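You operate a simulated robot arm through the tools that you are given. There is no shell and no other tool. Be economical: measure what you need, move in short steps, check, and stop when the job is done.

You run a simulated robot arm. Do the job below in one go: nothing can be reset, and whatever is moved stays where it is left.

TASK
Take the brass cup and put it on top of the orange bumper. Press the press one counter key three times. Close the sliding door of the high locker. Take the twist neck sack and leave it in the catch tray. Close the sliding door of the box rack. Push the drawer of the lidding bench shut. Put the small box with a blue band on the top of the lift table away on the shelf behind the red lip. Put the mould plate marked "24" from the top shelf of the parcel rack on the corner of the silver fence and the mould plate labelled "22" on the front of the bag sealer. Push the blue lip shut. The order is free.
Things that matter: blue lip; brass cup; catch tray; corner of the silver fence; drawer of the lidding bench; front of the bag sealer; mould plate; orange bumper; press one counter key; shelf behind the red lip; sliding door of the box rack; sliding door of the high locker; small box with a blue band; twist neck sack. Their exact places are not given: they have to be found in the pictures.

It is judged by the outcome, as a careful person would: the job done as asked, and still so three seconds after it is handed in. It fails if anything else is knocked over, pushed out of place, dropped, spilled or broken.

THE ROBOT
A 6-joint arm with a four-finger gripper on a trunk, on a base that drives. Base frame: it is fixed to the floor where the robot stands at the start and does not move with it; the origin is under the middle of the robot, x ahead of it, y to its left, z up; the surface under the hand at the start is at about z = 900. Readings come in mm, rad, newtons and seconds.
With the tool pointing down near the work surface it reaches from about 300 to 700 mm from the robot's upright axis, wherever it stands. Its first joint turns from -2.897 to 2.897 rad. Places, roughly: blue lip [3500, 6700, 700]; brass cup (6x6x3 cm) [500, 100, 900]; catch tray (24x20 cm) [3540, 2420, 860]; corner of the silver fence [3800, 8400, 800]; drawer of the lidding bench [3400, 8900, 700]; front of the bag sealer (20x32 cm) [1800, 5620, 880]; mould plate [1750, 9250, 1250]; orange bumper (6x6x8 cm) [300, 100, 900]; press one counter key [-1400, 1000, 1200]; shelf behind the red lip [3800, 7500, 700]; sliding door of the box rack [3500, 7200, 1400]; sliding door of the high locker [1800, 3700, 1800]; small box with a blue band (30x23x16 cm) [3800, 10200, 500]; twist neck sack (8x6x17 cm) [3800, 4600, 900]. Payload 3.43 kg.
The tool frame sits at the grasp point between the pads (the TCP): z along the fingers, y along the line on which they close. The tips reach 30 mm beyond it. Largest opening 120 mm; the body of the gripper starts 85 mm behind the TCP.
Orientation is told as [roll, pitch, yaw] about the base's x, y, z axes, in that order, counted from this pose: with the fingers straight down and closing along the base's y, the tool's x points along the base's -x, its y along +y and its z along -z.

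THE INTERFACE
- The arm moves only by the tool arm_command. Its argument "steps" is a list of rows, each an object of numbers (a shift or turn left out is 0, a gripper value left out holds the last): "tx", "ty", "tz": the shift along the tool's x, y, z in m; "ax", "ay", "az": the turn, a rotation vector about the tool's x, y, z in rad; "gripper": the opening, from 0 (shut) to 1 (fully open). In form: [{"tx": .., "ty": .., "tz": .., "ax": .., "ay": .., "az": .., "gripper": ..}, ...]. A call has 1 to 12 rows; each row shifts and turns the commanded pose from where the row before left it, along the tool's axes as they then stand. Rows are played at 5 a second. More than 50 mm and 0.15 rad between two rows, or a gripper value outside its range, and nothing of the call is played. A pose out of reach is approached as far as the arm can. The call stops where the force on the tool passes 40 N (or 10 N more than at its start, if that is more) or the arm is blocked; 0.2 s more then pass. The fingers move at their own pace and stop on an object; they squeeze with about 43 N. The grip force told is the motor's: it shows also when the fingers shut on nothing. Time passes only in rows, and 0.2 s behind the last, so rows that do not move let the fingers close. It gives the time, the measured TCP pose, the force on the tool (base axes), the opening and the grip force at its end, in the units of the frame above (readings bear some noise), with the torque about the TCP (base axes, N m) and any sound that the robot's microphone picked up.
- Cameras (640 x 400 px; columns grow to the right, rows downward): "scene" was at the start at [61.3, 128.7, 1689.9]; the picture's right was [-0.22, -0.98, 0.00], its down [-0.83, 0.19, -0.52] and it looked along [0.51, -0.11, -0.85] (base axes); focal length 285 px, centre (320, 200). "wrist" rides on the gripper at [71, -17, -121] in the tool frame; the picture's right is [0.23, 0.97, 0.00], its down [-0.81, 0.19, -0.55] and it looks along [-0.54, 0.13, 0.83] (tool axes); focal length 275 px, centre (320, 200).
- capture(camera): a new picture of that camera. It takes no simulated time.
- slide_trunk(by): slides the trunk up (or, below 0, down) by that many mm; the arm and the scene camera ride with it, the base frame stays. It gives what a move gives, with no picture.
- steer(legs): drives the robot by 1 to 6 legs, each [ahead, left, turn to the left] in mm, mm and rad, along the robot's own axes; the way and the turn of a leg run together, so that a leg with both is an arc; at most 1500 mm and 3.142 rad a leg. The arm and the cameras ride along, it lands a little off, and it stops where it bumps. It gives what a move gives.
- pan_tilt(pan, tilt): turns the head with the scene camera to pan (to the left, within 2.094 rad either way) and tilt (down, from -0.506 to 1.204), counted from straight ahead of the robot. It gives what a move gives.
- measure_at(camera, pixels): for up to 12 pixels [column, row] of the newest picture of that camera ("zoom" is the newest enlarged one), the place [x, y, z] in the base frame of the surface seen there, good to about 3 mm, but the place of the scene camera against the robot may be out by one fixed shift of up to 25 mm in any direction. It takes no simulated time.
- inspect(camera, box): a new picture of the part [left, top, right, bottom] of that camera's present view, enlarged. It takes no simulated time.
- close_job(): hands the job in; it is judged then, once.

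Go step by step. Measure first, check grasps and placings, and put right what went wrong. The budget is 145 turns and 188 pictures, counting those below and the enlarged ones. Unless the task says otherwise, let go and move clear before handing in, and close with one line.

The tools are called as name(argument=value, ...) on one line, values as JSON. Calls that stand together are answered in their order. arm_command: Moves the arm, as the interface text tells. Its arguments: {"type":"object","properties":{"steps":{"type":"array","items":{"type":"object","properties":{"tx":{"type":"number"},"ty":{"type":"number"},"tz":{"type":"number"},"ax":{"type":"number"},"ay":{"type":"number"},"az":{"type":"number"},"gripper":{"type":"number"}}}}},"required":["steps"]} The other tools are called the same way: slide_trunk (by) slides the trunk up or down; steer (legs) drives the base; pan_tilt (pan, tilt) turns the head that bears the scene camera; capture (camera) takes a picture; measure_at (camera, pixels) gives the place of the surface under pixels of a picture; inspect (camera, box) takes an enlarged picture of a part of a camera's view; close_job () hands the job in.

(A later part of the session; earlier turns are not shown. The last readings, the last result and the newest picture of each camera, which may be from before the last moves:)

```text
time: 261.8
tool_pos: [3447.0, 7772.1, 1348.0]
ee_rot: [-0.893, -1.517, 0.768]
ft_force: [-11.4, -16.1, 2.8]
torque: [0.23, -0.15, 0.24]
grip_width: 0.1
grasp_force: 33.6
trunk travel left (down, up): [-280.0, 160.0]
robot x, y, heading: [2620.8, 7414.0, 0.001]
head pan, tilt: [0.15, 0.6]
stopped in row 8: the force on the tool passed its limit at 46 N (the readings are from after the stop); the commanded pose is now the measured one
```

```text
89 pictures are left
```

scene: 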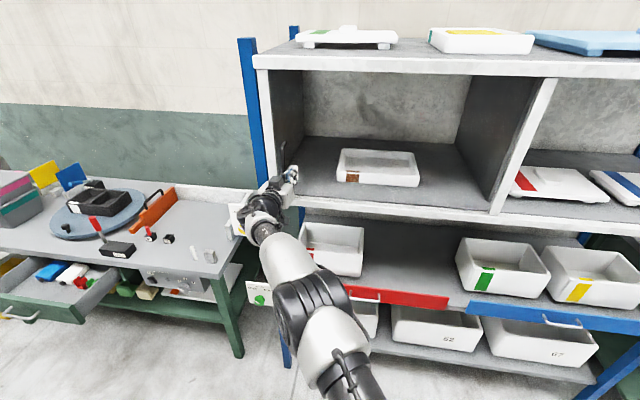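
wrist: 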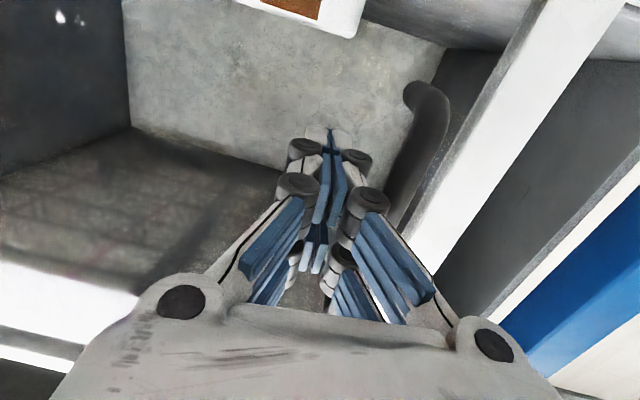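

It hit a stop: the stile is now at the left post and the right stile is over the divider. I'll withdraw and check.

arm_command(steps=[{"ty": -0.02}, {"tz": -0.045}, {"tz": -0.045}, {"tz": -0.045}])

steer(legs=[[-200, 0, 0]])

pan_tilt(pan=0.25, tilt=0.5)

capture(camera="scene")

inspect(camera="scene", box=[280, 40, 480, 220])

```text
time: 262.8
tool_pos: [3308.0, 7770.9, 1349.5]
ee_rot: [-0.915, -1.511, 0.8]
ft_force: [-1.1, 0.3, 0.5]
torque: [0.01, -0.01, 0.04]
grip_width: 0.1
grasp_force: 33.6
trunk travel left (down, up): [-280.0, 160.0]
robot x, y, heading: [2624.5, 7414.6, 0.006]
head pan, tilt: [0.15, 0.6]
```

```text
time: 264.4
tool_pos: [3111.8, 7764.2, 1349.7]
ee_rot: [-0.899, -1.511, 0.775]
ft_force: [-0.5, 0.5, 0.8]
torque: [0.01, 0.01, -0.01]
grip_width: 0.2
grasp_force: 33.5
trunk travel left (down, up): [-280.0, 160.0]
robot x, y, heading: [2425.2, 7411.3, -0.003]
head pan, tilt: [0.15, 0.6]
```

```text
time: 265.1
tool_pos: [3112.8, 7764.7, 1347.9]
ee_rot: [-0.888, -1.511, 0.765]
ft_force: [0.5, 0.3, -0.2]
torque: [0.01, 0.01, 0.0]
grip_width: 0.1
grasp_force: 33.4
trunk travel left (down, up): [-280.0, 160.0]
robot x, y, heading: [2422.3, 7410.7, -0.004]
head pan, tilt: [0.25, 0.499]
```

```text
88 pictures are left
```

scene: 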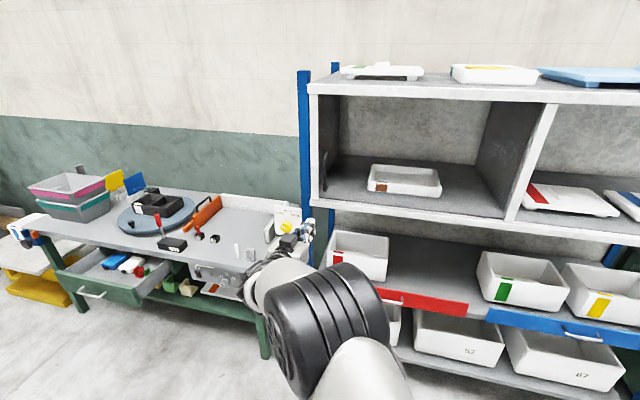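

```text
2.22 times, centred on (380, 130) of scene
```

zoom: 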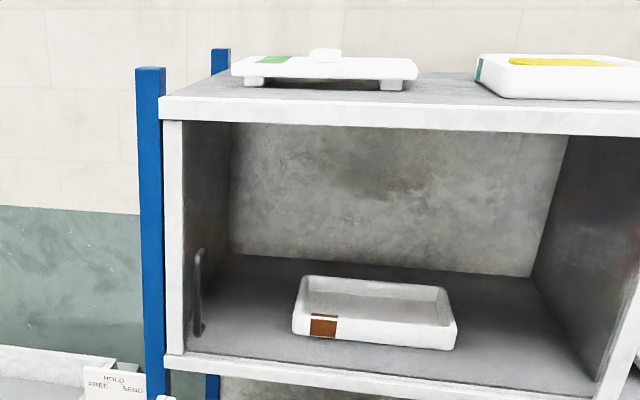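

The rack door is shut. Next is the lidding bench to the left: the open drawer is at (120,278). I'll strafe north and look.

steer(legs=[[0, 900, 0]])

pan_tilt(pan=0.15, tilt=0.6)

capture(camera="scene")

inspect(camera="scene", box=[0, 120, 320, 380])

inspect(camera="scene", box=[300, 100, 620, 340])

```text
time: 269.8
tool_pos: [3094.1, 8684.0, 1348.3]
ee_rot: [-0.891, -1.511, 0.795]
ft_force: [-0.2, -0.1, 0.1]
torque: [0.01, -0.01, -0.02]
grip_width: 0.0
grasp_force: 33.7
trunk travel left (down, up): [-280.0, 160.0]
robot x, y, heading: [2412.4, 8315.7, 0.016]
head pan, tilt: [0.25, 0.499]
```

```text
time: 270.5
tool_pos: [3095.2, 8683.7, 1348.6]
ee_rot: [-0.892, -1.512, 0.795]
ft_force: [0.4, -0.3, -0.3]
torque: [0.0, 0.02, 0.0]
grip_width: 0.0
grasp_force: 33.2
trunk travel left (down, up): [-280.0, 160.0]
robot x, y, heading: [2415.8, 8314.0, 0.024]
head pan, tilt: [0.15, 0.6]
```

```text
86 pictures are left
```

scene: 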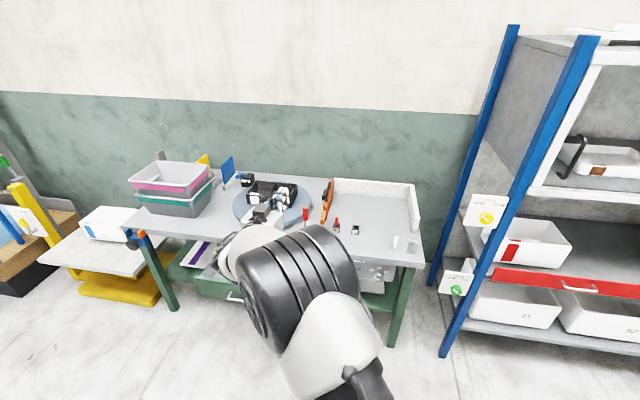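

```text
1.54 times, centred on (160, 250) of scene
```

zoom: 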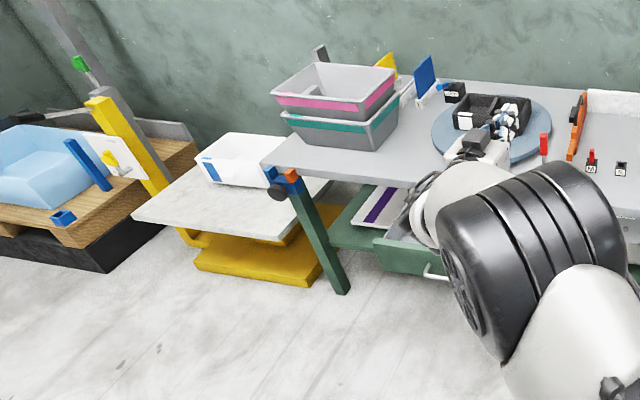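

```text
1.67 times, centred on (460, 220) of scene
```

zoom: 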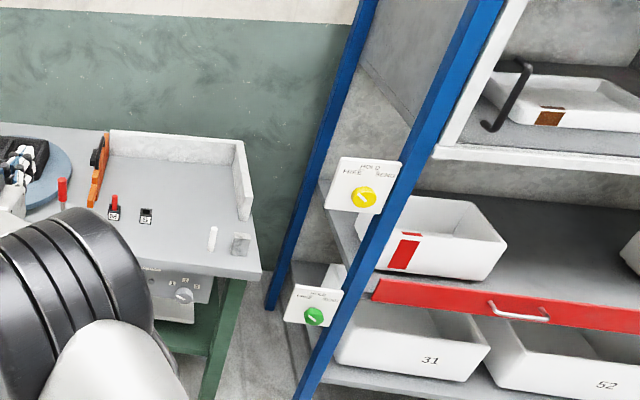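

The silver fence corner is at the bench's back right, and the white box with a blue band sits on the lift table. Now I'll measure the drawer.

measure_at(camera="scene", pixels=[[200, 284], [235, 297], [195, 262], [385, 195], [420, 205], [335, 185], [380, 220], [100, 225], [90, 235], [120, 270], [180, 220], [410, 258]])

capture(camera="wrist")

```text
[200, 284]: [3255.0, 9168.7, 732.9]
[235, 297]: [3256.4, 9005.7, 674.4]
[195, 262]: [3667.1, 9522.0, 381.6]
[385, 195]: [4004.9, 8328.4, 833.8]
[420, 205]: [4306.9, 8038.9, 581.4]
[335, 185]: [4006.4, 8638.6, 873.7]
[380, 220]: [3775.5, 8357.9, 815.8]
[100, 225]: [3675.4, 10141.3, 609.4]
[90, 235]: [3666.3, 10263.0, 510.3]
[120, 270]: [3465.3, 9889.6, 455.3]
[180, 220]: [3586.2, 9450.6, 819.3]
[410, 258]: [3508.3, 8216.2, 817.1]
```

```text
83 pictures are left
```

wrist: 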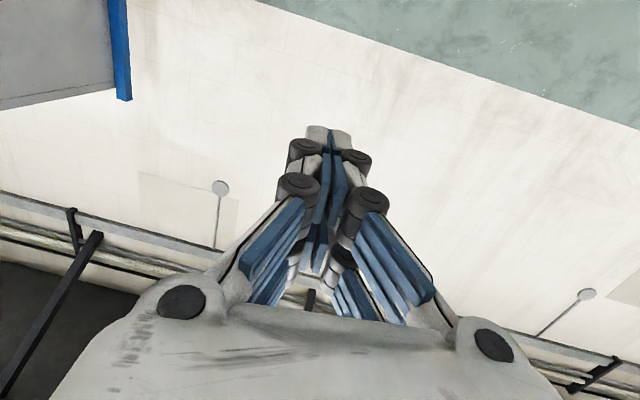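

The drawer front is at true x≈3240, top z≈717, around y 9000, and must go in about 250 mm. I'll position in front, lower the trunk, and tilt the fingers forward-down.

steer(legs=[[-20, 560, -0.02]])

slide_trunk(by=-280)

arm_command(steps=[{"ay": 0.12, "ty": -0.045}, {"ay": 0.12, "ty": -0.045}, {"ay": 0.12, "ty": -0.045}, {"ty": -0.045}, {"ty": -0.045}, {}])

arm_command(steps=[{"tx": 0.0413, "tz": 0.0179}, {"tx": 0.0413, "tz": 0.0179}, {"tx": 0.0413, "tz": 0.0179}, {"tx": 0.0413, "tz": 0.0179}, {"tx": 0.0413, "tz": 0.0179}, {"tx": 0.0413, "tz": 0.0179}, {}])

capture(camera="wrist")

capture(camera="scene")

```text
time: 273.7
tool_pos: [3074.0, 9229.0, 1349.1]
ee_rot: [-0.896, -1.51, 0.779]
ft_force: [0.2, 0.4, -0.5]
torque: [0.0, 0.0, -0.03]
grip_width: 0.0
grasp_force: 33.6
trunk travel left (down, up): [-280.0, 160.0]
robot x, y, heading: [2388.9, 8868.2, 0.009]
head pan, tilt: [0.15, 0.6]
```

```text
time: 276.5
tool_pos: [3074.3, 9229.6, 1069.4]
ee_rot: [-0.893, -1.511, 0.777]
ft_force: [-0.6, -0.3, 0.2]
torque: [0.0, 0.02, -0.01]
grip_width: 0.0
grasp_force: 33.5
trunk travel left (down, up): [0.0, 440.0]
robot x, y, heading: [2387.3, 8872.6, 0.002]
head pan, tilt: [0.15, 0.6]
```

```text
time: 277.9
tool_pos: [3045.5, 9009.1, 1081.0]
ee_rot: [-0.12, -1.169, -0.008]
ft_force: [0.6, 0.8, 0.6]
torque: [0.01, -0.02, 0.06]
grip_width: 0.0
grasp_force: 32.7
trunk travel left (down, up): [0.0, 440.0]
robot x, y, heading: [2388.1, 8874.1, 0.005]
head pan, tilt: [0.15, 0.6]
```

```text
time: 279.5
tool_pos: [3049.2, 8992.5, 809.2]
ee_rot: [-0.123, -1.169, -0.005]
ft_force: [-0.1, 0.2, 0.0]
torque: [-0.01, 0.01, 0.03]
grip_width: 0.0
grasp_force: 33.5
trunk travel left (down, up): [0.0, 440.0]
robot x, y, heading: [2387.2, 8873.1, -0.0]
head pan, tilt: [0.15, 0.6]
```

```text
82 pictures are left
```

wrist: 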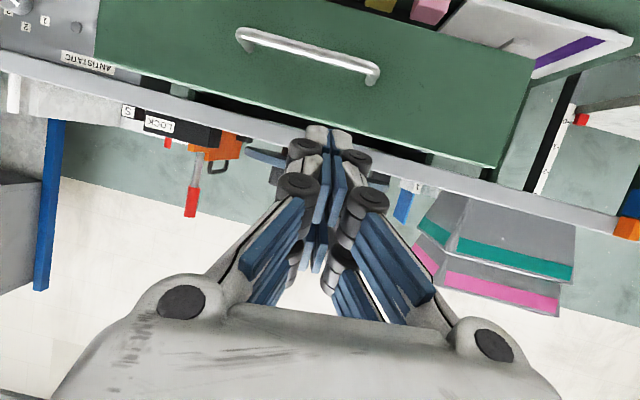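

```text
81 pictures are left
```

scene: 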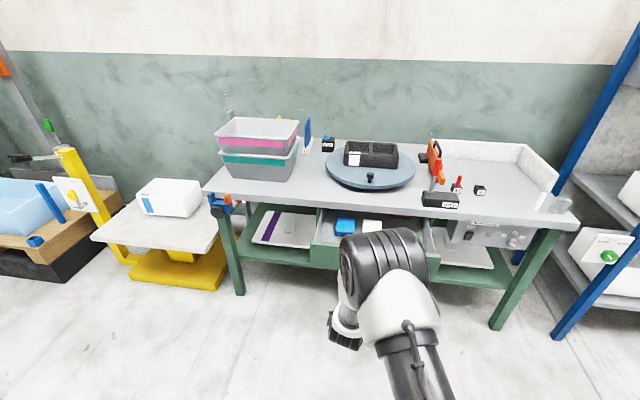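

measure_at(camera="wrist", pixels=[[300, 55], [305, 48], [250, 100], [440, 130], [420, 70], [510, 110], [130, 60], [300, 125], [310, 15]])

```text
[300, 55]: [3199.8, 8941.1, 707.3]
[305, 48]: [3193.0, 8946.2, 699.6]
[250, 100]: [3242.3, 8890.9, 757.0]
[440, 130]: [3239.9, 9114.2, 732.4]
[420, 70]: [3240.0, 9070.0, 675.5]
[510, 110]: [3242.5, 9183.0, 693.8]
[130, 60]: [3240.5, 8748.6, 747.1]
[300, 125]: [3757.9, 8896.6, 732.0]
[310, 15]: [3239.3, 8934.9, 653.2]
```

The drawer front face is at x=3240, y 8700–9190, with the handle at z≈700. I'll push on the face above the handle at y≈8950, z≈740, first with the base and then with the arm.

arm_command(steps=[{"tx": 0.0275, "tz": 0.0119, "ty": -0.02}, {"tx": 0.0275, "tz": 0.0119, "ty": -0.02}, {}])

steer(legs=[[150, 0, 0]])

capture(camera="wrist")

```text
time: 280.3
tool_pos: [3053.9, 8956.7, 753.5]
ee_rot: [-0.157, -1.167, 0.028]
ft_force: [-0.2, -0.3, 0.1]
torque: [-0.02, 0.01, 0.01]
grip_width: 0.0
grasp_force: 33.2
out of reach, approached as far as the arm can: row 2
trunk travel left (down, up): [0.0, 440.0]
robot x, y, heading: [2384.1, 8873.3, 0.006]
head pan, tilt: [0.15, 0.6]
```

```text
time: 281.7
tool_pos: [3200.7, 8960.1, 753.6]
ee_rot: [-0.158, -1.163, 0.028]
ft_force: [0.7, 0.4, 0.2]
torque: [-0.02, 0.03, -0.02]
grip_width: 0.1
grasp_force: 33.2
trunk travel left (down, up): [0.0, 440.0]
robot x, y, heading: [2534.3, 8874.5, 0.008]
head pan, tilt: [0.15, 0.6]
```

```text
80 pictures are left
```

wrist: 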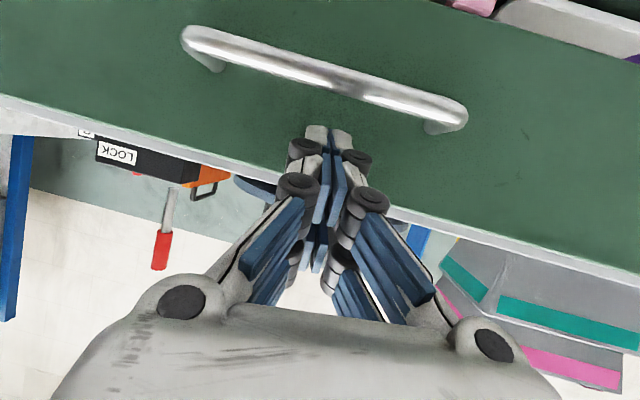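

Tip is just at the face above the handle. I'll push with the arm first to test, then the base.

arm_command(steps=[{"tx": -0.012, "tz": 0.0276}, {"tx": -0.012, "tz": 0.0276}, {"tx": -0.012, "tz": 0.0276}, {}])

steer(legs=[[110, 0, 0]])

capture(camera="scene")

capture(camera="wrist")

```text
time: 282.7
tool_pos: [3289.5, 8950.2, 753.4]
ee_rot: [-0.157, -1.163, 0.027]
ft_force: [0.6, -0.4, -0.4]
torque: [-0.03, -0.02, -0.01]
grip_width: 0.0
grasp_force: 33.5
trunk travel left (down, up): [0.0, 440.0]
robot x, y, heading: [2534.6, 8873.4, 0.01]
head pan, tilt: [0.15, 0.6]
```

```text
time: 283.9
tool_pos: [3402.0, 8949.5, 753.2]
ee_rot: [-0.157, -1.165, 0.025]
ft_force: [-1.2, 1.2, -0.6]
torque: [-0.02, 0.01, -0.02]
grip_width: 0.0
grasp_force: 33.6
trunk travel left (down, up): [0.0, 440.0]
robot x, y, heading: [2644.0, 8878.2, 0.007]
head pan, tilt: [0.15, 0.6]
```

```text
79 pictures are left
```

scene: 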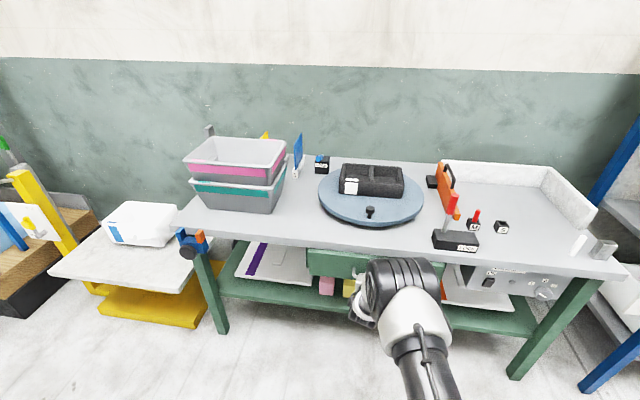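

```text
78 pictures are left
```

wrist: 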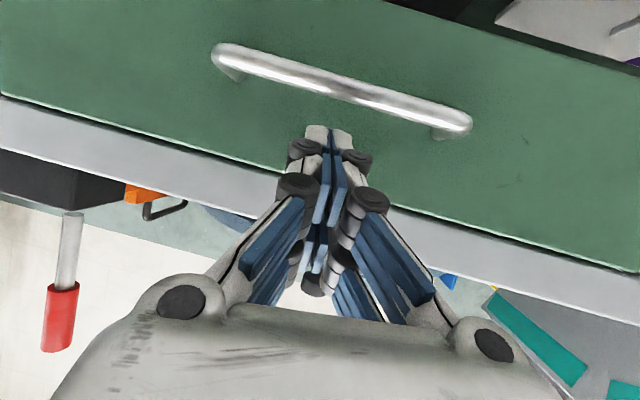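

The drawer is moving in, and its front is now at about 3430. I'll push the remaining distance until the force stop.

arm_command(steps=[{"tx": -0.008, "tz": 0.0184}, {"tx": -0.008, "tz": 0.0184}, {"tx": -0.004, "tz": 0.0092}, {"tx": -0.004, "tz": 0.0092}, {"tx": -0.004, "tz": 0.0092}, {"tx": -0.004, "tz": 0.0092}, {"tx": -0.004, "tz": 0.0092}, {"tx": -0.004, "tz": 0.0092}, {}])

capture(camera="wrist")

```text
time: 284.6
tool_pos: [3438.9, 8944.8, 753.4]
ee_rot: [-0.156, -1.16, 0.029]
ft_force: [-38.9, -0.7, 20.0]
torque: [0.11, -1.08, 0.13]
grip_width: 0.2
grasp_force: 33.4
trunk travel left (down, up): [0.0, 440.0]
robot x, y, heading: [2646.4, 8875.8, 0.011]
head pan, tilt: [0.15, 0.6]
stopped in row 3: the force on the tool passed its limit at 64 N (the readings are from after the stop); the commanded pose is now the measured one
```

```text
77 pictures are left
```

wrist: 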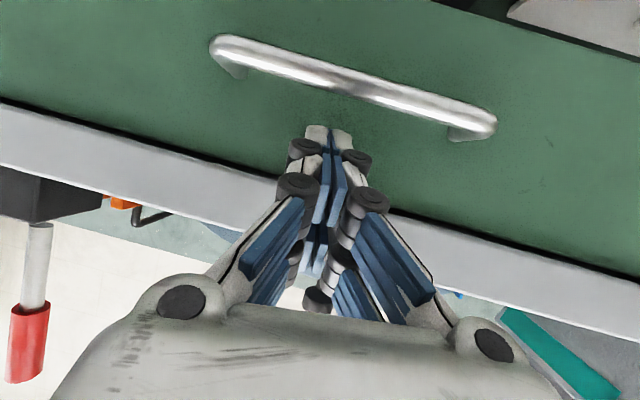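

arm_command(steps=[{"tx": 0.008, "tz": -0.0184}, {"tx": 0.0167, "tz": -0.0386}])

steer(legs=[[-250, 0, 0]])

capture(camera="wrist")

measure_at(camera="wrist", pixels=[[330, 40], [250, 60], [200, 105], [450, 160], [420, 95], [150, 90]])

capture(camera="scene")

```text
time: 285.2
tool_pos: [3382.5, 8950.2, 749.4]
ee_rot: [-0.159, -1.154, 0.028]
ft_force: [0.7, -0.2, 0.3]
torque: [-0.03, 0.01, 0.02]
grip_width: 0.0
grasp_force: 33.6
trunk travel left (down, up): [0.0, 440.0]
robot x, y, heading: [2645.3, 8874.9, 0.008]
head pan, tilt: [0.15, 0.6]
```

```text
time: 287.0
tool_pos: [3134.8, 8947.5, 749.5]
ee_rot: [-0.159, -1.156, 0.026]
ft_force: [-0.3, 0.2, -0.2]
torque: [-0.01, -0.03, -0.01]
grip_width: 0.2
grasp_force: 33.2
trunk travel left (down, up): [0.0, 440.0]
robot x, y, heading: [2398.1, 8874.4, -0.0]
head pan, tilt: [0.15, 0.6]
```

```text
76 pictures are left
```

wrist: 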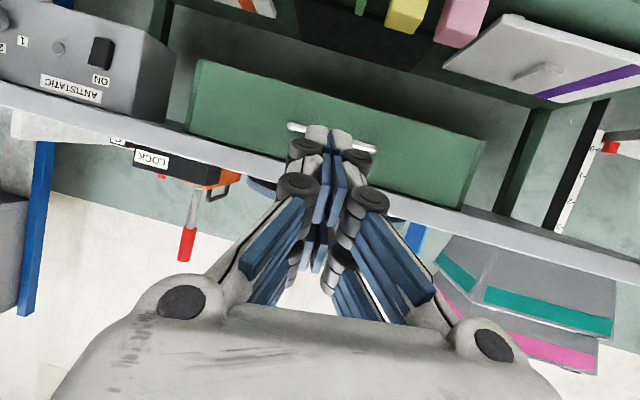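

```text
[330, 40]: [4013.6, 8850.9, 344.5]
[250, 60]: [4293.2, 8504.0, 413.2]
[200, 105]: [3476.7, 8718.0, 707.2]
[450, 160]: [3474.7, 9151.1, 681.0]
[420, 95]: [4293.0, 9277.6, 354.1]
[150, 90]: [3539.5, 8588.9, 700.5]
```

```text
75 pictures are left
```

scene: 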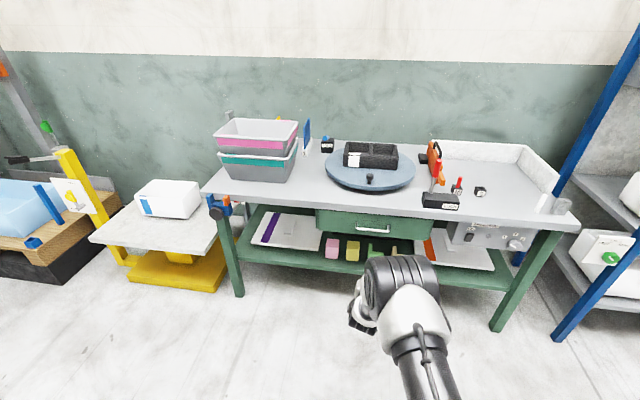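

The drawer is flush, with its front at 3475. Next is the blue-band box on the lift table, so I'll strafe north and look closely.

steer(legs=[[0, 1050, 0]])

pan_tilt(pan=0.1, tilt=0.75)

capture(camera="scene")

inspect(camera="scene", box=[180, 60, 500, 260])

```text
time: 292.5
tool_pos: [3122.1, 10027.1, 748.1]
ee_rot: [-0.158, -1.156, 0.039]
ft_force: [-0.2, -0.5, -0.2]
torque: [-0.01, 0.02, -0.01]
grip_width: 0.3
grasp_force: 33.8
trunk travel left (down, up): [0.0, 440.0]
robot x, y, heading: [2385.7, 9938.3, 0.015]
head pan, tilt: [0.15, 0.6]
```

```text
time: 293.2
tool_pos: [3122.8, 10026.7, 748.8]
ee_rot: [-0.157, -1.155, 0.04]
ft_force: [-0.1, -0.4, -0.4]
torque: [0.0, 0.01, -0.04]
grip_width: 0.0
grasp_force: 32.9
trunk travel left (down, up): [0.0, 440.0]
robot x, y, heading: [2382.0, 9944.8, 0.015]
head pan, tilt: [0.099, 0.75]
```

```text
74 pictures are left
```

scene: 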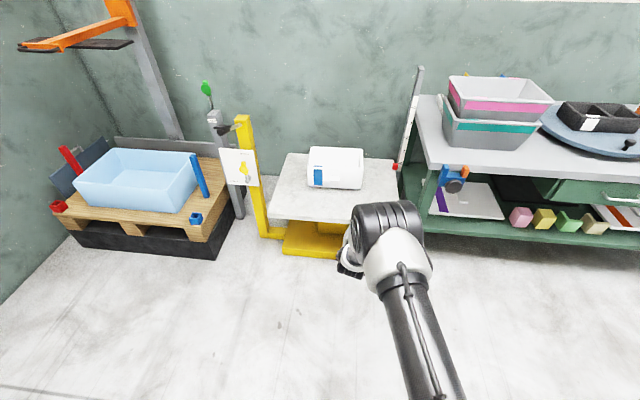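

```text
2.00 times, centred on (340, 160) of scene
```

zoom: 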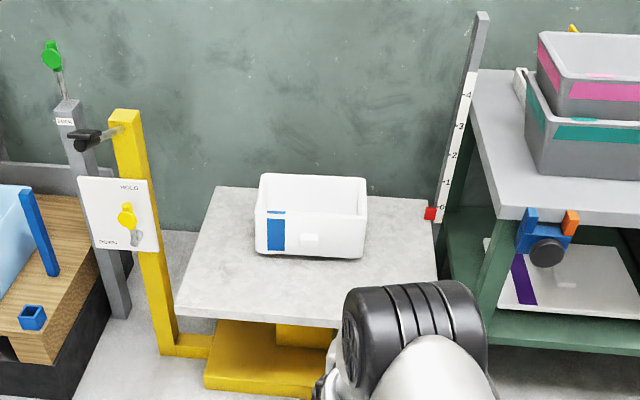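

It's an open-topped box. I'll measure its rim, wall and the table.

measure_at(camera="zoom", pixels=[[258, 204], [364, 214], [262, 178], [364, 181], [310, 209], [310, 190], [260, 250], [362, 256], [230, 280], [400, 280], [310, 180], [276, 235]])

```text
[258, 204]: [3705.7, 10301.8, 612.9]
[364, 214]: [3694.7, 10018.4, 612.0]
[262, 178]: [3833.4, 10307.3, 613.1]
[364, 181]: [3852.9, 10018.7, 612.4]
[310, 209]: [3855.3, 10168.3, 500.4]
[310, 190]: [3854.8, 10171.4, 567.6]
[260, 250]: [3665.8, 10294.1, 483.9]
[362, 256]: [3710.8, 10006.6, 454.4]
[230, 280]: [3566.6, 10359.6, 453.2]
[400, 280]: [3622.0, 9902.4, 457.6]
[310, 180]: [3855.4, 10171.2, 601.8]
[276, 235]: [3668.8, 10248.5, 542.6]
```

Box: rim z≈597, table z≈440, y 10015–10310, front face x≈3655. No dimension fits in the gripper, so I'll grip the right (−y) side wall with the tool pitched about 0.75. That keeps the arm below the upper shelf when placing. I'll move in above it.

arm_command(steps=[{"tx": -0.03, "ay": 0.13, "gripper": 0.7}, {"tx": -0.03, "ay": 0.13}, {"tx": -0.02, "ay": 0.14}, {}])

steer(legs=[[450, 0, -0.015]])

capture(camera="wrist")

capture(camera="scene")

```text
time: 294.2
tool_pos: [3159.2, 10024.0, 813.4]
ee_rot: [-0.102, -0.792, -0.041]
ft_force: [0.1, 0.1, -0.6]
torque: [0.0, -0.04, -0.02]
grip_width: 74.0
grasp_force: 0.0
out of reach, approached as far as the arm can: row 3
trunk travel left (down, up): [0.0, 440.0]
robot x, y, heading: [2383.8, 9940.8, 0.017]
head pan, tilt: [0.099, 0.75]
```

```text
time: 296.9
tool_pos: [3604.8, 10023.3, 812.7]
ee_rot: [-0.105, -0.794, -0.05]
ft_force: [-0.4, 0.0, -0.2]
torque: [0.01, -0.02, -0.01]
grip_width: 84.1
grasp_force: 0.0
trunk travel left (down, up): [0.0, 440.0]
robot x, y, heading: [2833.3, 9948.2, 0.003]
head pan, tilt: [0.099, 0.75]
```

```text
72 pictures are left
```

wrist: 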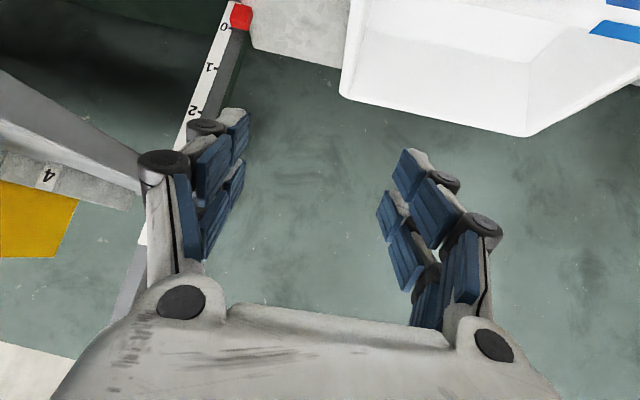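

```text
71 pictures are left
```

scene: 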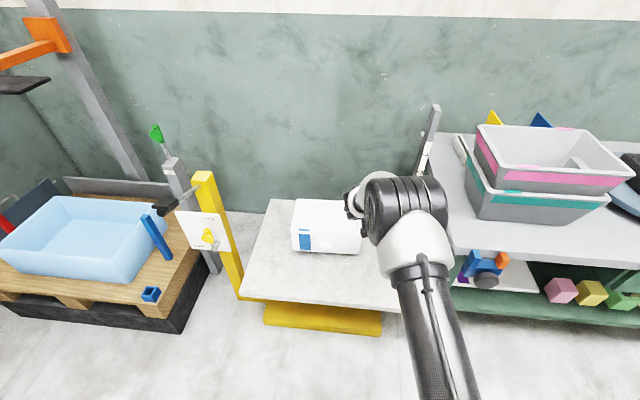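

measure_at(camera="wrist", pixels=[[345, 85], [350, 40], [358, 30], [400, 108], [528, 132], [360, 60], [480, 120], [225, 60], [300, 40], [370, 10]])

inspect(camera="wrist", box=[300, 0, 640, 160])

```text
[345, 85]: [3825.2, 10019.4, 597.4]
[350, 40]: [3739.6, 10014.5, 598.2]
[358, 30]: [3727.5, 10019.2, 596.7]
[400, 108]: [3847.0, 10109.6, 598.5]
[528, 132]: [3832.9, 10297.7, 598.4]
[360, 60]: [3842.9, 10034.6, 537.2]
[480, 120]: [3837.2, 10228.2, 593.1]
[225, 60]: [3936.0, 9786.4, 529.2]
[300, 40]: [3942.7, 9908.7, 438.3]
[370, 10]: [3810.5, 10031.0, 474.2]
```

```text
1.88 times, centred on (470, 80) of wrist
```

zoom: 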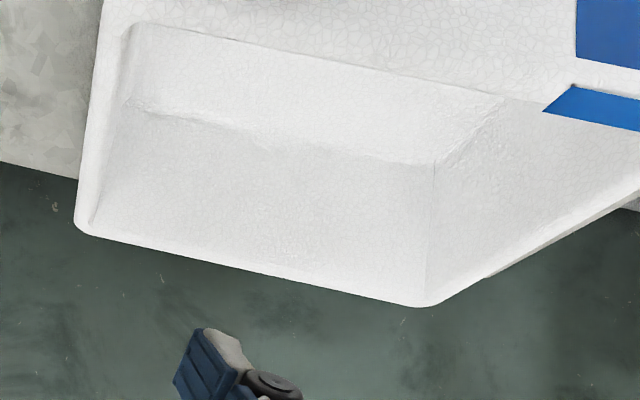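

The right wall rim is at y≈10012–10030, z=597, and the box reaches from x≈3640 to 3850. I'll drive closer, correct the tool's small roll and yaw, and begin the descent.

steer(legs=[[125, 0, 0]])

arm_command(steps=[{"ax": -0.07}, {"ax": -0.07}, {"tx": 0.032, "tz": 0.0315}, {"tx": 0.032, "tz": 0.0315}, {"tx": 0.032, "tz": 0.0315}, {}])

capture(camera="wrist")

```text
time: 298.2
tool_pos: [3730.6, 10026.6, 811.8]
ee_rot: [-0.102, -0.794, -0.048]
ft_force: [0.1, -0.2, 0.1]
torque: [-0.01, 0.03, 0.0]
grip_width: 84.0
grasp_force: 0.1
trunk travel left (down, up): [0.0, 440.0]
robot x, y, heading: [2957.7, 9949.7, 0.01]
head pan, tilt: [0.099, 0.75]
```

```text
time: 299.6
tool_pos: [3732.5, 10030.4, 677.4]
ee_rot: [0.04, -0.794, -0.048]
ft_force: [-0.4, -0.4, -0.4]
torque: [-0.02, -0.02, -0.01]
grip_width: 83.9
grasp_force: 0.0
trunk travel left (down, up): [0.0, 440.0]
robot x, y, heading: [2956.5, 9949.6, 0.011]
head pan, tilt: [0.099, 0.75]
```

```text
69 pictures are left
```

wrist: 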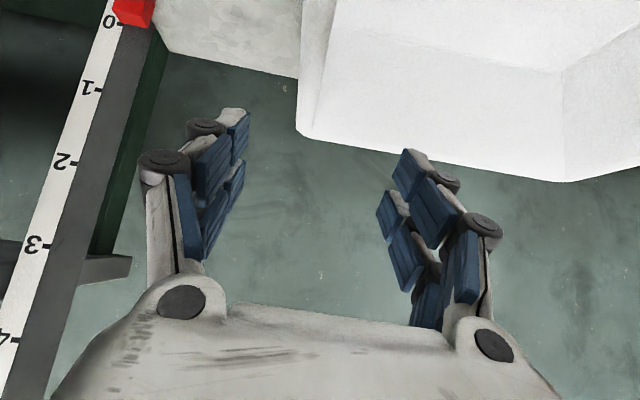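

measure_at(camera="wrist", pixels=[[302, 115], [305, 70], [310, 30], [315, 5], [330, 60], [340, 20], [322, 110], [400, 150], [500, 172]])

```text
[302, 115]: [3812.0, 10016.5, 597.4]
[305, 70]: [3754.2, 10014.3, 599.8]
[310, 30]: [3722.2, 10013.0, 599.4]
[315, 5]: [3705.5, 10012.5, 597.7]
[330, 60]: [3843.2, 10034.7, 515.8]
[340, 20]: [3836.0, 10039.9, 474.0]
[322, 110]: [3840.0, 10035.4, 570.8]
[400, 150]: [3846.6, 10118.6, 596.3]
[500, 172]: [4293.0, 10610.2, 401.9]
```

The wall's outer edge is at y≈10014 with a slope of 0.037. I'll align the closing axis, shift −10 in y, and lower to z≈555.

arm_command(steps=[{"ax": -0.021, "az": -0.06, "ty": -0.01}, {"tx": 0.0293, "tz": 0.0288}, {"tx": 0.0293, "tz": 0.0288}, {}])

capture(camera="wrist")

```text
time: 300.6
tool_pos: [3732.1, 10020.9, 593.7]
ee_rot: [-0.004, -0.796, 0.038]
ft_force: [-0.4, 0.0, 0.0]
torque: [-0.01, 0.0, 0.01]
grip_width: 84.2
grasp_force: 0.0
trunk travel left (down, up): [0.0, 440.0]
robot x, y, heading: [2953.7, 9951.1, 0.011]
head pan, tilt: [0.099, 0.75]
```

```text
68 pictures are left
```

wrist: 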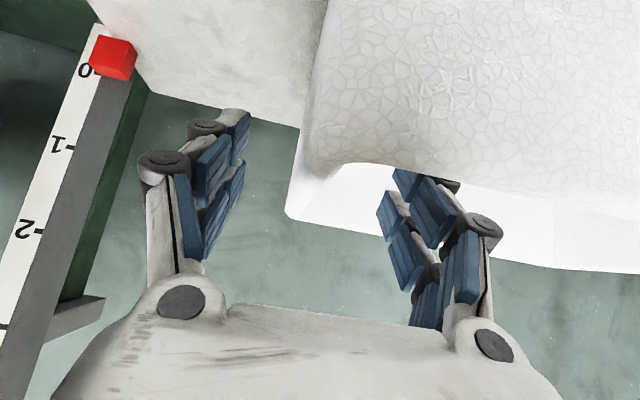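

The left finger is inside the box and the right one outside. I'll continue down 38 mm carefully.

arm_command(steps=[{"tx": 0.0142, "tz": 0.014}, {"tx": 0.0142, "tz": 0.014}, {}])

capture(camera="wrist")

```text
time: 301.4
tool_pos: [3729.6, 10021.8, 556.7]
ee_rot: [-0.004, -0.795, 0.042]
ft_force: [-0.7, -0.7, -0.2]
torque: [-0.02, 0.0, 0.01]
grip_width: 84.0
grasp_force: 0.0
trunk travel left (down, up): [0.0, 440.0]
robot x, y, heading: [2957.9, 9949.1, 0.006]
head pan, tilt: [0.099, 0.75]
```

```text
67 pictures are left
```

wrist: 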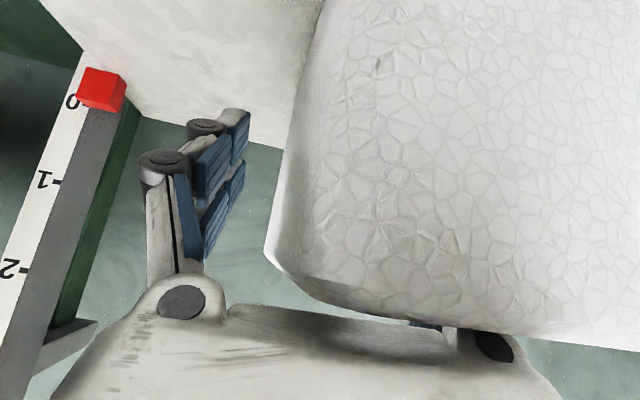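

Close on the wall and test-lift 25 mm.

arm_command(steps=[{"gripper": 0}, {}, {}, {}, {}, {}])

arm_command(steps=[{"tx": -0.009, "tz": -0.009}, {"tx": -0.009, "tz": -0.009}, {}])

capture(camera="scene")

capture(camera="wrist")

```text
time: 302.8
tool_pos: [3731.7, 10020.8, 557.1]
ee_rot: [-0.004, -0.797, 0.039]
ft_force: [0.7, 2.0, 0.1]
torque: [-0.06, -0.03, 0.02]
grip_width: 15.3
grasp_force: 38.0
trunk travel left (down, up): [0.0, 440.0]
robot x, y, heading: [2956.1, 9948.9, 0.011]
head pan, tilt: [0.099, 0.75]
```

```text
time: 303.6
tool_pos: [3729.8, 10020.3, 583.0]
ee_rot: [-0.004, -0.796, 0.04]
ft_force: [-0.3, -0.2, -0.4]
torque: [-0.12, 0.03, 0.01]
grip_width: 15.1
grasp_force: 42.4
trunk travel left (down, up): [0.0, 440.0]
robot x, y, heading: [2957.0, 9946.8, 0.007]
head pan, tilt: [0.099, 0.75]
```

```text
66 pictures are left
```

scene: 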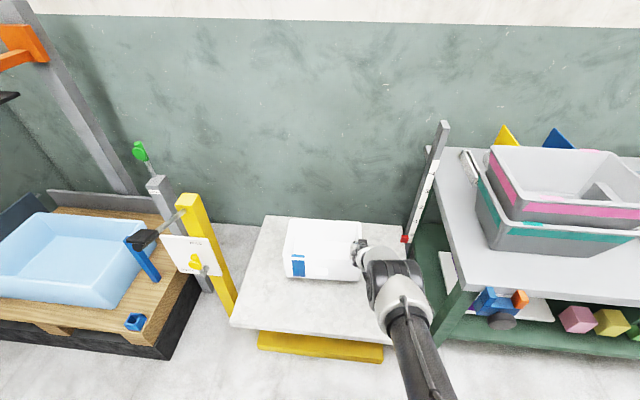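

```text
65 pictures are left
```

wrist: 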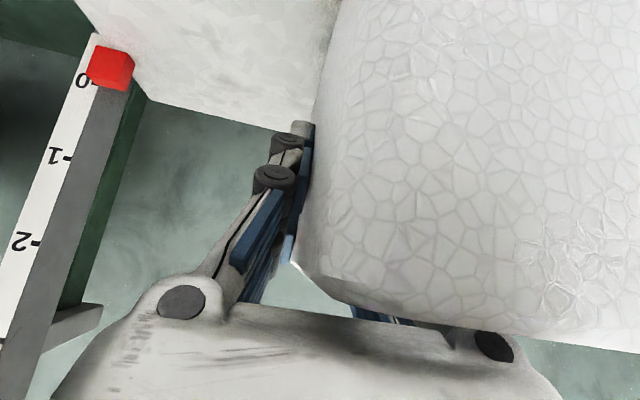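

The box moves with the gripper and seems very light. I'll lift it further and check.

arm_command(steps=[{"tx": -0.03, "tz": -0.03}, {"tx": -0.03, "tz": -0.03}, {"tx": -0.03, "tz": -0.03}, {"tx": -0.03, "tz": -0.03}, {"tx": -0.03, "tz": -0.03}, {"tx": -0.03, "tz": -0.03}, {}])

capture(camera="scene")

capture(camera="wrist")

```text
time: 305.2
tool_pos: [3729.2, 10019.9, 833.8]
ee_rot: [-0.001, -0.793, 0.037]
ft_force: [0.5, 0.5, -1.2]
torque: [-0.06, -0.01, 0.03]
grip_width: 15.2
grasp_force: 43.1
trunk travel left (down, up): [0.0, 440.0]
robot x, y, heading: [2960.0, 9949.3, 0.013]
head pan, tilt: [0.099, 0.75]
```

```text
64 pictures are left
```

scene: 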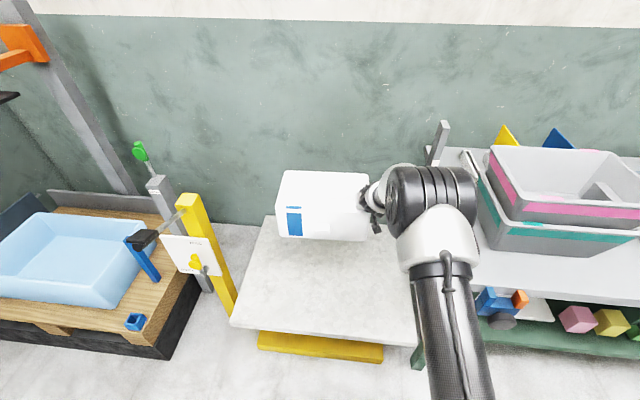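

```text
63 pictures are left
```

wrist: 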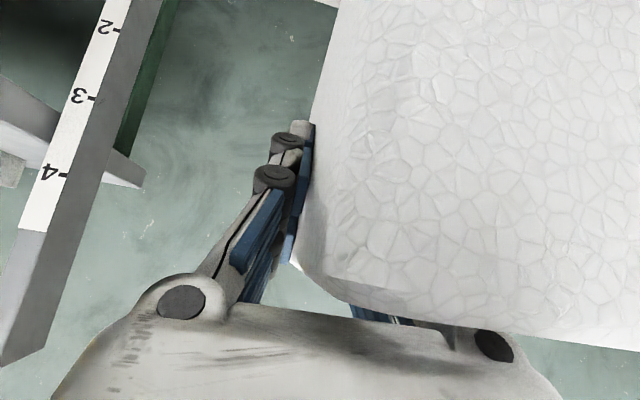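

It's held level with no sag. The box bottom is TCP−117 and its front about TCP−92. I'll raise with the trunk, back off, and strafe south to the rack.

slide_trunk(by=130)

steer(legs=[[-520, 0, -0.01], [0, -1350, 0], [0, -1350, 0]])

pan_tilt(pan=0.1, tilt=0.55)

capture(camera="scene")

capture(camera="wrist")

```text
time: 306.8
tool_pos: [3729.2, 10019.0, 965.6]
ee_rot: [-0.003, -0.794, 0.039]
ft_force: [0.4, 0.7, -0.4]
torque: [-0.09, 0.01, -0.02]
grip_width: 15.5
grasp_force: 42.6
trunk travel left (down, up): [-130.0, 310.0]
robot x, y, heading: [2955.2, 9951.7, 0.007]
head pan, tilt: [0.099, 0.75]
```

```text
time: 322.6
tool_pos: [3299.3, 7347.1, 963.9]
ee_rot: [-0.003, -0.795, 0.099]
ft_force: [-0.2, -0.8, -1.3]
torque: [-0.12, -0.01, -0.01]
grip_width: 15.6
grasp_force: 42.9
trunk travel left (down, up): [-130.0, 310.0]
robot x, y, heading: [2531.3, 7230.1, 0.073]
head pan, tilt: [0.099, 0.75]
```

```text
time: 323.3
tool_pos: [3299.0, 7346.9, 965.0]
ee_rot: [-0.003, -0.795, 0.098]
ft_force: [-0.5, 0.7, -0.4]
torque: [-0.12, 0.0, 0.0]
grip_width: 15.2
grasp_force: 43.4
trunk travel left (down, up): [-130.0, 310.0]
robot x, y, heading: [2529.0, 7229.8, 0.073]
head pan, tilt: [0.099, 0.55]
```

```text
62 pictures are left
```

scene: 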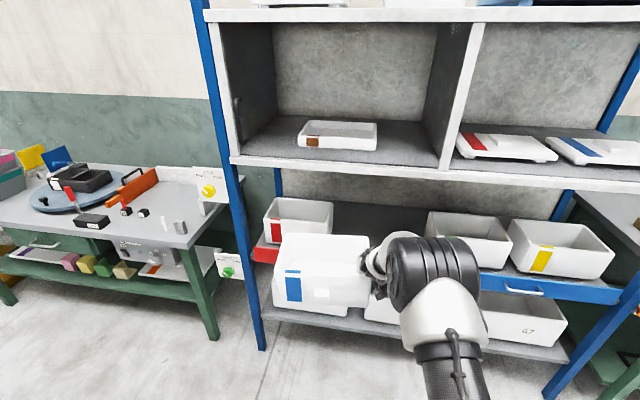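

```text
61 pictures are left
```

wrist: 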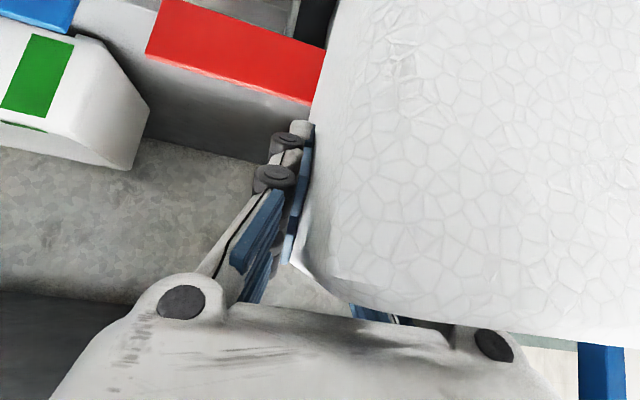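

measure_at(camera="scene", pixels=[[332, 205], [332, 228], [268, 215], [427, 225], [440, 215], [300, 203], [400, 215]])

measure_at(camera="wrist", pixels=[[147, 105], [130, 165], [320, 50], [200, 70], [200, 120], [80, 40], [310, 95]])

steer(legs=[[0, 0, -0.095]])

capture(camera="scene")

```text
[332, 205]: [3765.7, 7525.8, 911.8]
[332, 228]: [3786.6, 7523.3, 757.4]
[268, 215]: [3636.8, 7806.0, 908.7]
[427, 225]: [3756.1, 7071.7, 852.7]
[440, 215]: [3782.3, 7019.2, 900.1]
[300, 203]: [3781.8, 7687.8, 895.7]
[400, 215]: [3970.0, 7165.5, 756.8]
```

```text
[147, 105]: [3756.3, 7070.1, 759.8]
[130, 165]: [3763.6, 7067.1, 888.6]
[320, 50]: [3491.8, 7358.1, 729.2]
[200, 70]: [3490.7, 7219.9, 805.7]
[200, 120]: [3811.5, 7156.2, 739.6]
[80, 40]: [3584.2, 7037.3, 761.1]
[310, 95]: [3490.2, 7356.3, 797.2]
```

```text
time: 324.2
tool_pos: [3306.4, 7274.3, 964.7]
ee_rot: [-0.001, -0.796, 0.007]
ft_force: [-0.7, -0.3, -1.0]
torque: [-0.09, 0.03, 0.03]
grip_width: 15.2
grasp_force: 43.2
trunk travel left (down, up): [-130.0, 310.0]
robot x, y, heading: [2532.7, 7232.1, -0.023]
head pan, tilt: [0.099, 0.55]
```

```text
60 pictures are left
```

scene: 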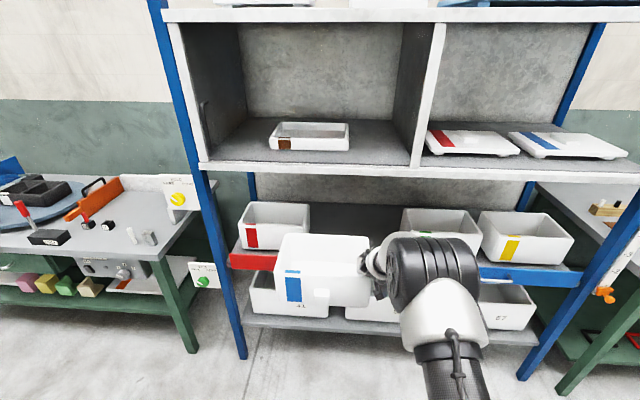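

The gap on the shelf runs between the green box (y≈7070) and the red box (y≈7523). I'll aim the box at y 7183–7480. I'll shift right, then drive ahead over the lip and check.

steer(legs=[[0, -76, 0], [180, 0, 0]])

capture(camera="scene")

capture(camera="wrist")

```text
time: 326.4
tool_pos: [3489.9, 7192.8, 964.8]
ee_rot: [-0.004, -0.794, 0.003]
ft_force: [-0.6, -0.4, -0.6]
torque: [-0.12, 0.02, 0.03]
grip_width: 15.5
grasp_force: 42.5
trunk travel left (down, up): [-130.0, 310.0]
robot x, y, heading: [2715.0, 7147.7, -0.02]
head pan, tilt: [0.099, 0.55]
```

```text
59 pictures are left
```

scene: 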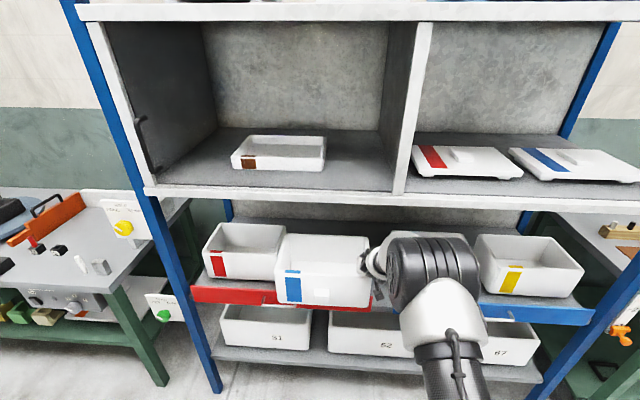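

```text
58 pictures are left
```

wrist: 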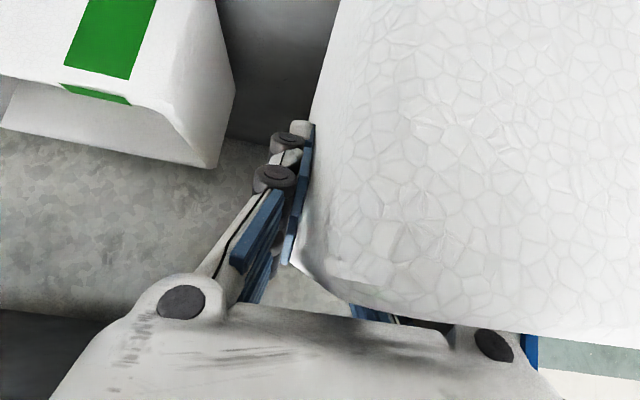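

The clearances look right. I'll drive 152 mm further so the box is behind the lip, then look before lowering.

steer(legs=[[155, 0, 0]])

capture(camera="scene")

inspect(camera="scene", box=[150, 180, 450, 370])

measure_at(camera="zoom", pixels=[[280, 120], [280, 230], [230, 130], [230, 200], [300, 240], [150, 260]])

```text
time: 327.8
tool_pos: [3645.7, 7189.1, 963.7]
ee_rot: [-0.003, -0.794, 0.003]
ft_force: [0.1, 0.4, -1.6]
torque: [-0.08, 0.01, 0.0]
grip_width: 15.6
grasp_force: 43.4
trunk travel left (down, up): [-130.0, 310.0]
robot x, y, heading: [2871.0, 7147.1, -0.025]
head pan, tilt: [0.099, 0.55]
```

```text
57 pictures are left
```

scene: 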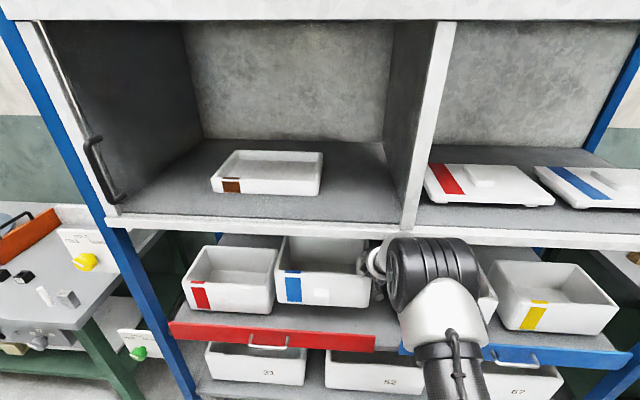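

```text
2.11 times, centred on (300, 275) of scene
```

zoom: 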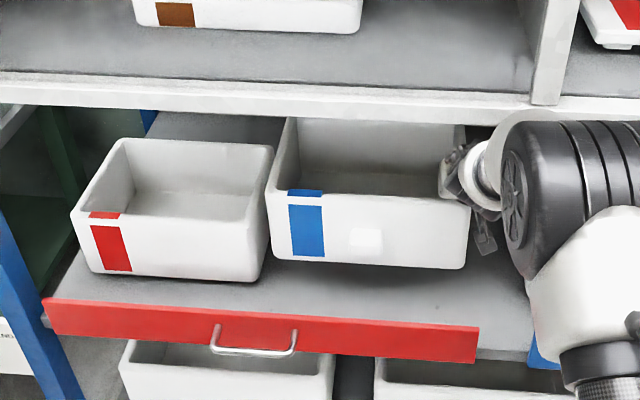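

```text
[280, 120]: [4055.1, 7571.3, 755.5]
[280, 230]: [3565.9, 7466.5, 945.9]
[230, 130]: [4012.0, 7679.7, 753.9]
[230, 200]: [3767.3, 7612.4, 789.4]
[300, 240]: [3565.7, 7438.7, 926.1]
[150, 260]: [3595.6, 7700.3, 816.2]
```

The box front is at true x≈3550, behind the lip, with clearance on both sides. I'll lower by trunk 98 mm, then feel for the shelf with the arm.

slide_trunk(by=-98)

arm_command(steps=[{"tx": 0.0028, "tz": 0.0028}, {"tx": 0.0014, "tz": 0.0014}, {"tx": 0.0014, "tz": 0.0014}, {}])

inspect(camera="scene", box=[150, 160, 450, 350])

```text
time: 329.1
tool_pos: [3643.7, 7188.4, 866.9]
ee_rot: [-0.004, -0.797, 0.003]
ft_force: [-0.1, -0.6, -0.5]
torque: [-0.08, 0.02, -0.03]
grip_width: 15.5
grasp_force: 43.2
trunk travel left (down, up): [-32.0, 408.0]
robot x, y, heading: [2867.8, 7144.9, -0.024]
head pan, tilt: [0.099, 0.55]
```

```text
time: 330.1
tool_pos: [3644.6, 7189.8, 859.7]
ee_rot: [-0.004, -0.796, 0.003]
ft_force: [-0.4, 0.5, -0.6]
torque: [0.11, -0.03, -0.09]
grip_width: 15.5
grasp_force: 42.8
trunk travel left (down, up): [-32.0, 408.0]
robot x, y, heading: [2870.4, 7148.5, -0.026]
head pan, tilt: [0.099, 0.55]
```

```text
2.11 times, centred on (300, 255) of scene
```

zoom: 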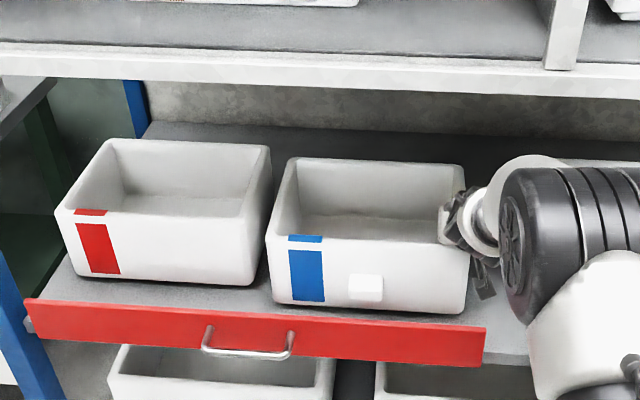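

First contact, as the torque sign changed. I'll lower a few mm more until force shows.

arm_command(steps=[{"tx": 0.0014, "tz": 0.0014}, {"tx": 0.0014, "tz": 0.0014}, {}])

```text
time: 330.9
tool_pos: [3643.8, 7189.5, 856.9]
ee_rot: [-0.003, -0.798, 0.003]
ft_force: [0.8, 0.5, 6.7]
torque: [0.28, 0.37, -0.15]
grip_width: 15.3
grasp_force: 42.7
trunk travel left (down, up): [-32.0, 408.0]
robot x, y, heading: [2869.1, 7142.0, -0.019]
head pan, tilt: [0.099, 0.55]
```

Resting on the shelf (6.7 N). I'll open moderately, rise straight up, then back out.

arm_command(steps=[{"gripper": 0.6}, {}, {}, {}, {"tx": -0.02, "tz": -0.02}, {"tx": -0.03, "tz": -0.03}, {"tx": -0.03, "tz": -0.03}])

capture(camera="wrist")

capture(camera="scene")

```text
time: 332.5
tool_pos: [3641.6, 7185.1, 972.2]
ee_rot: [-0.114, -0.797, 0.145]
ft_force: [-1.6, 2.0, -1.3]
torque: [0.1, -0.14, -0.29]
grip_width: 72.0
grasp_force: 0.0
trunk travel left (down, up): [-32.0, 408.0]
robot x, y, heading: [2869.4, 7145.7, -0.029]
head pan, tilt: [0.099, 0.55]
```

```text
54 pictures are left
```

wrist: 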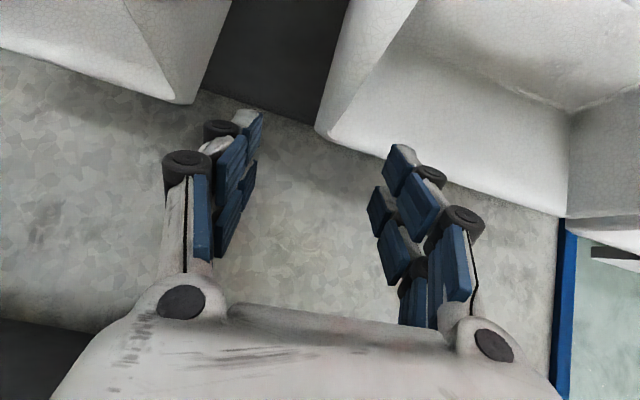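

```text
53 pictures are left
```

scene: 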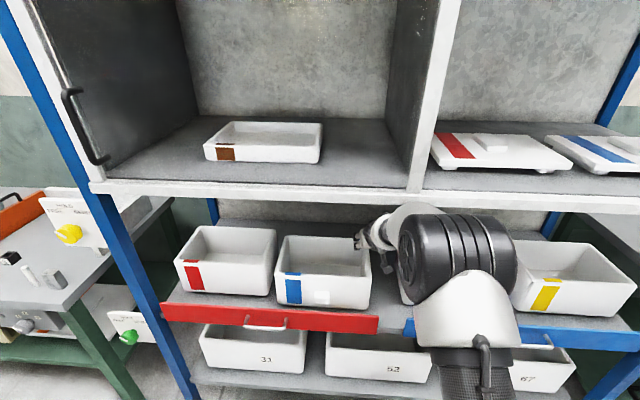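

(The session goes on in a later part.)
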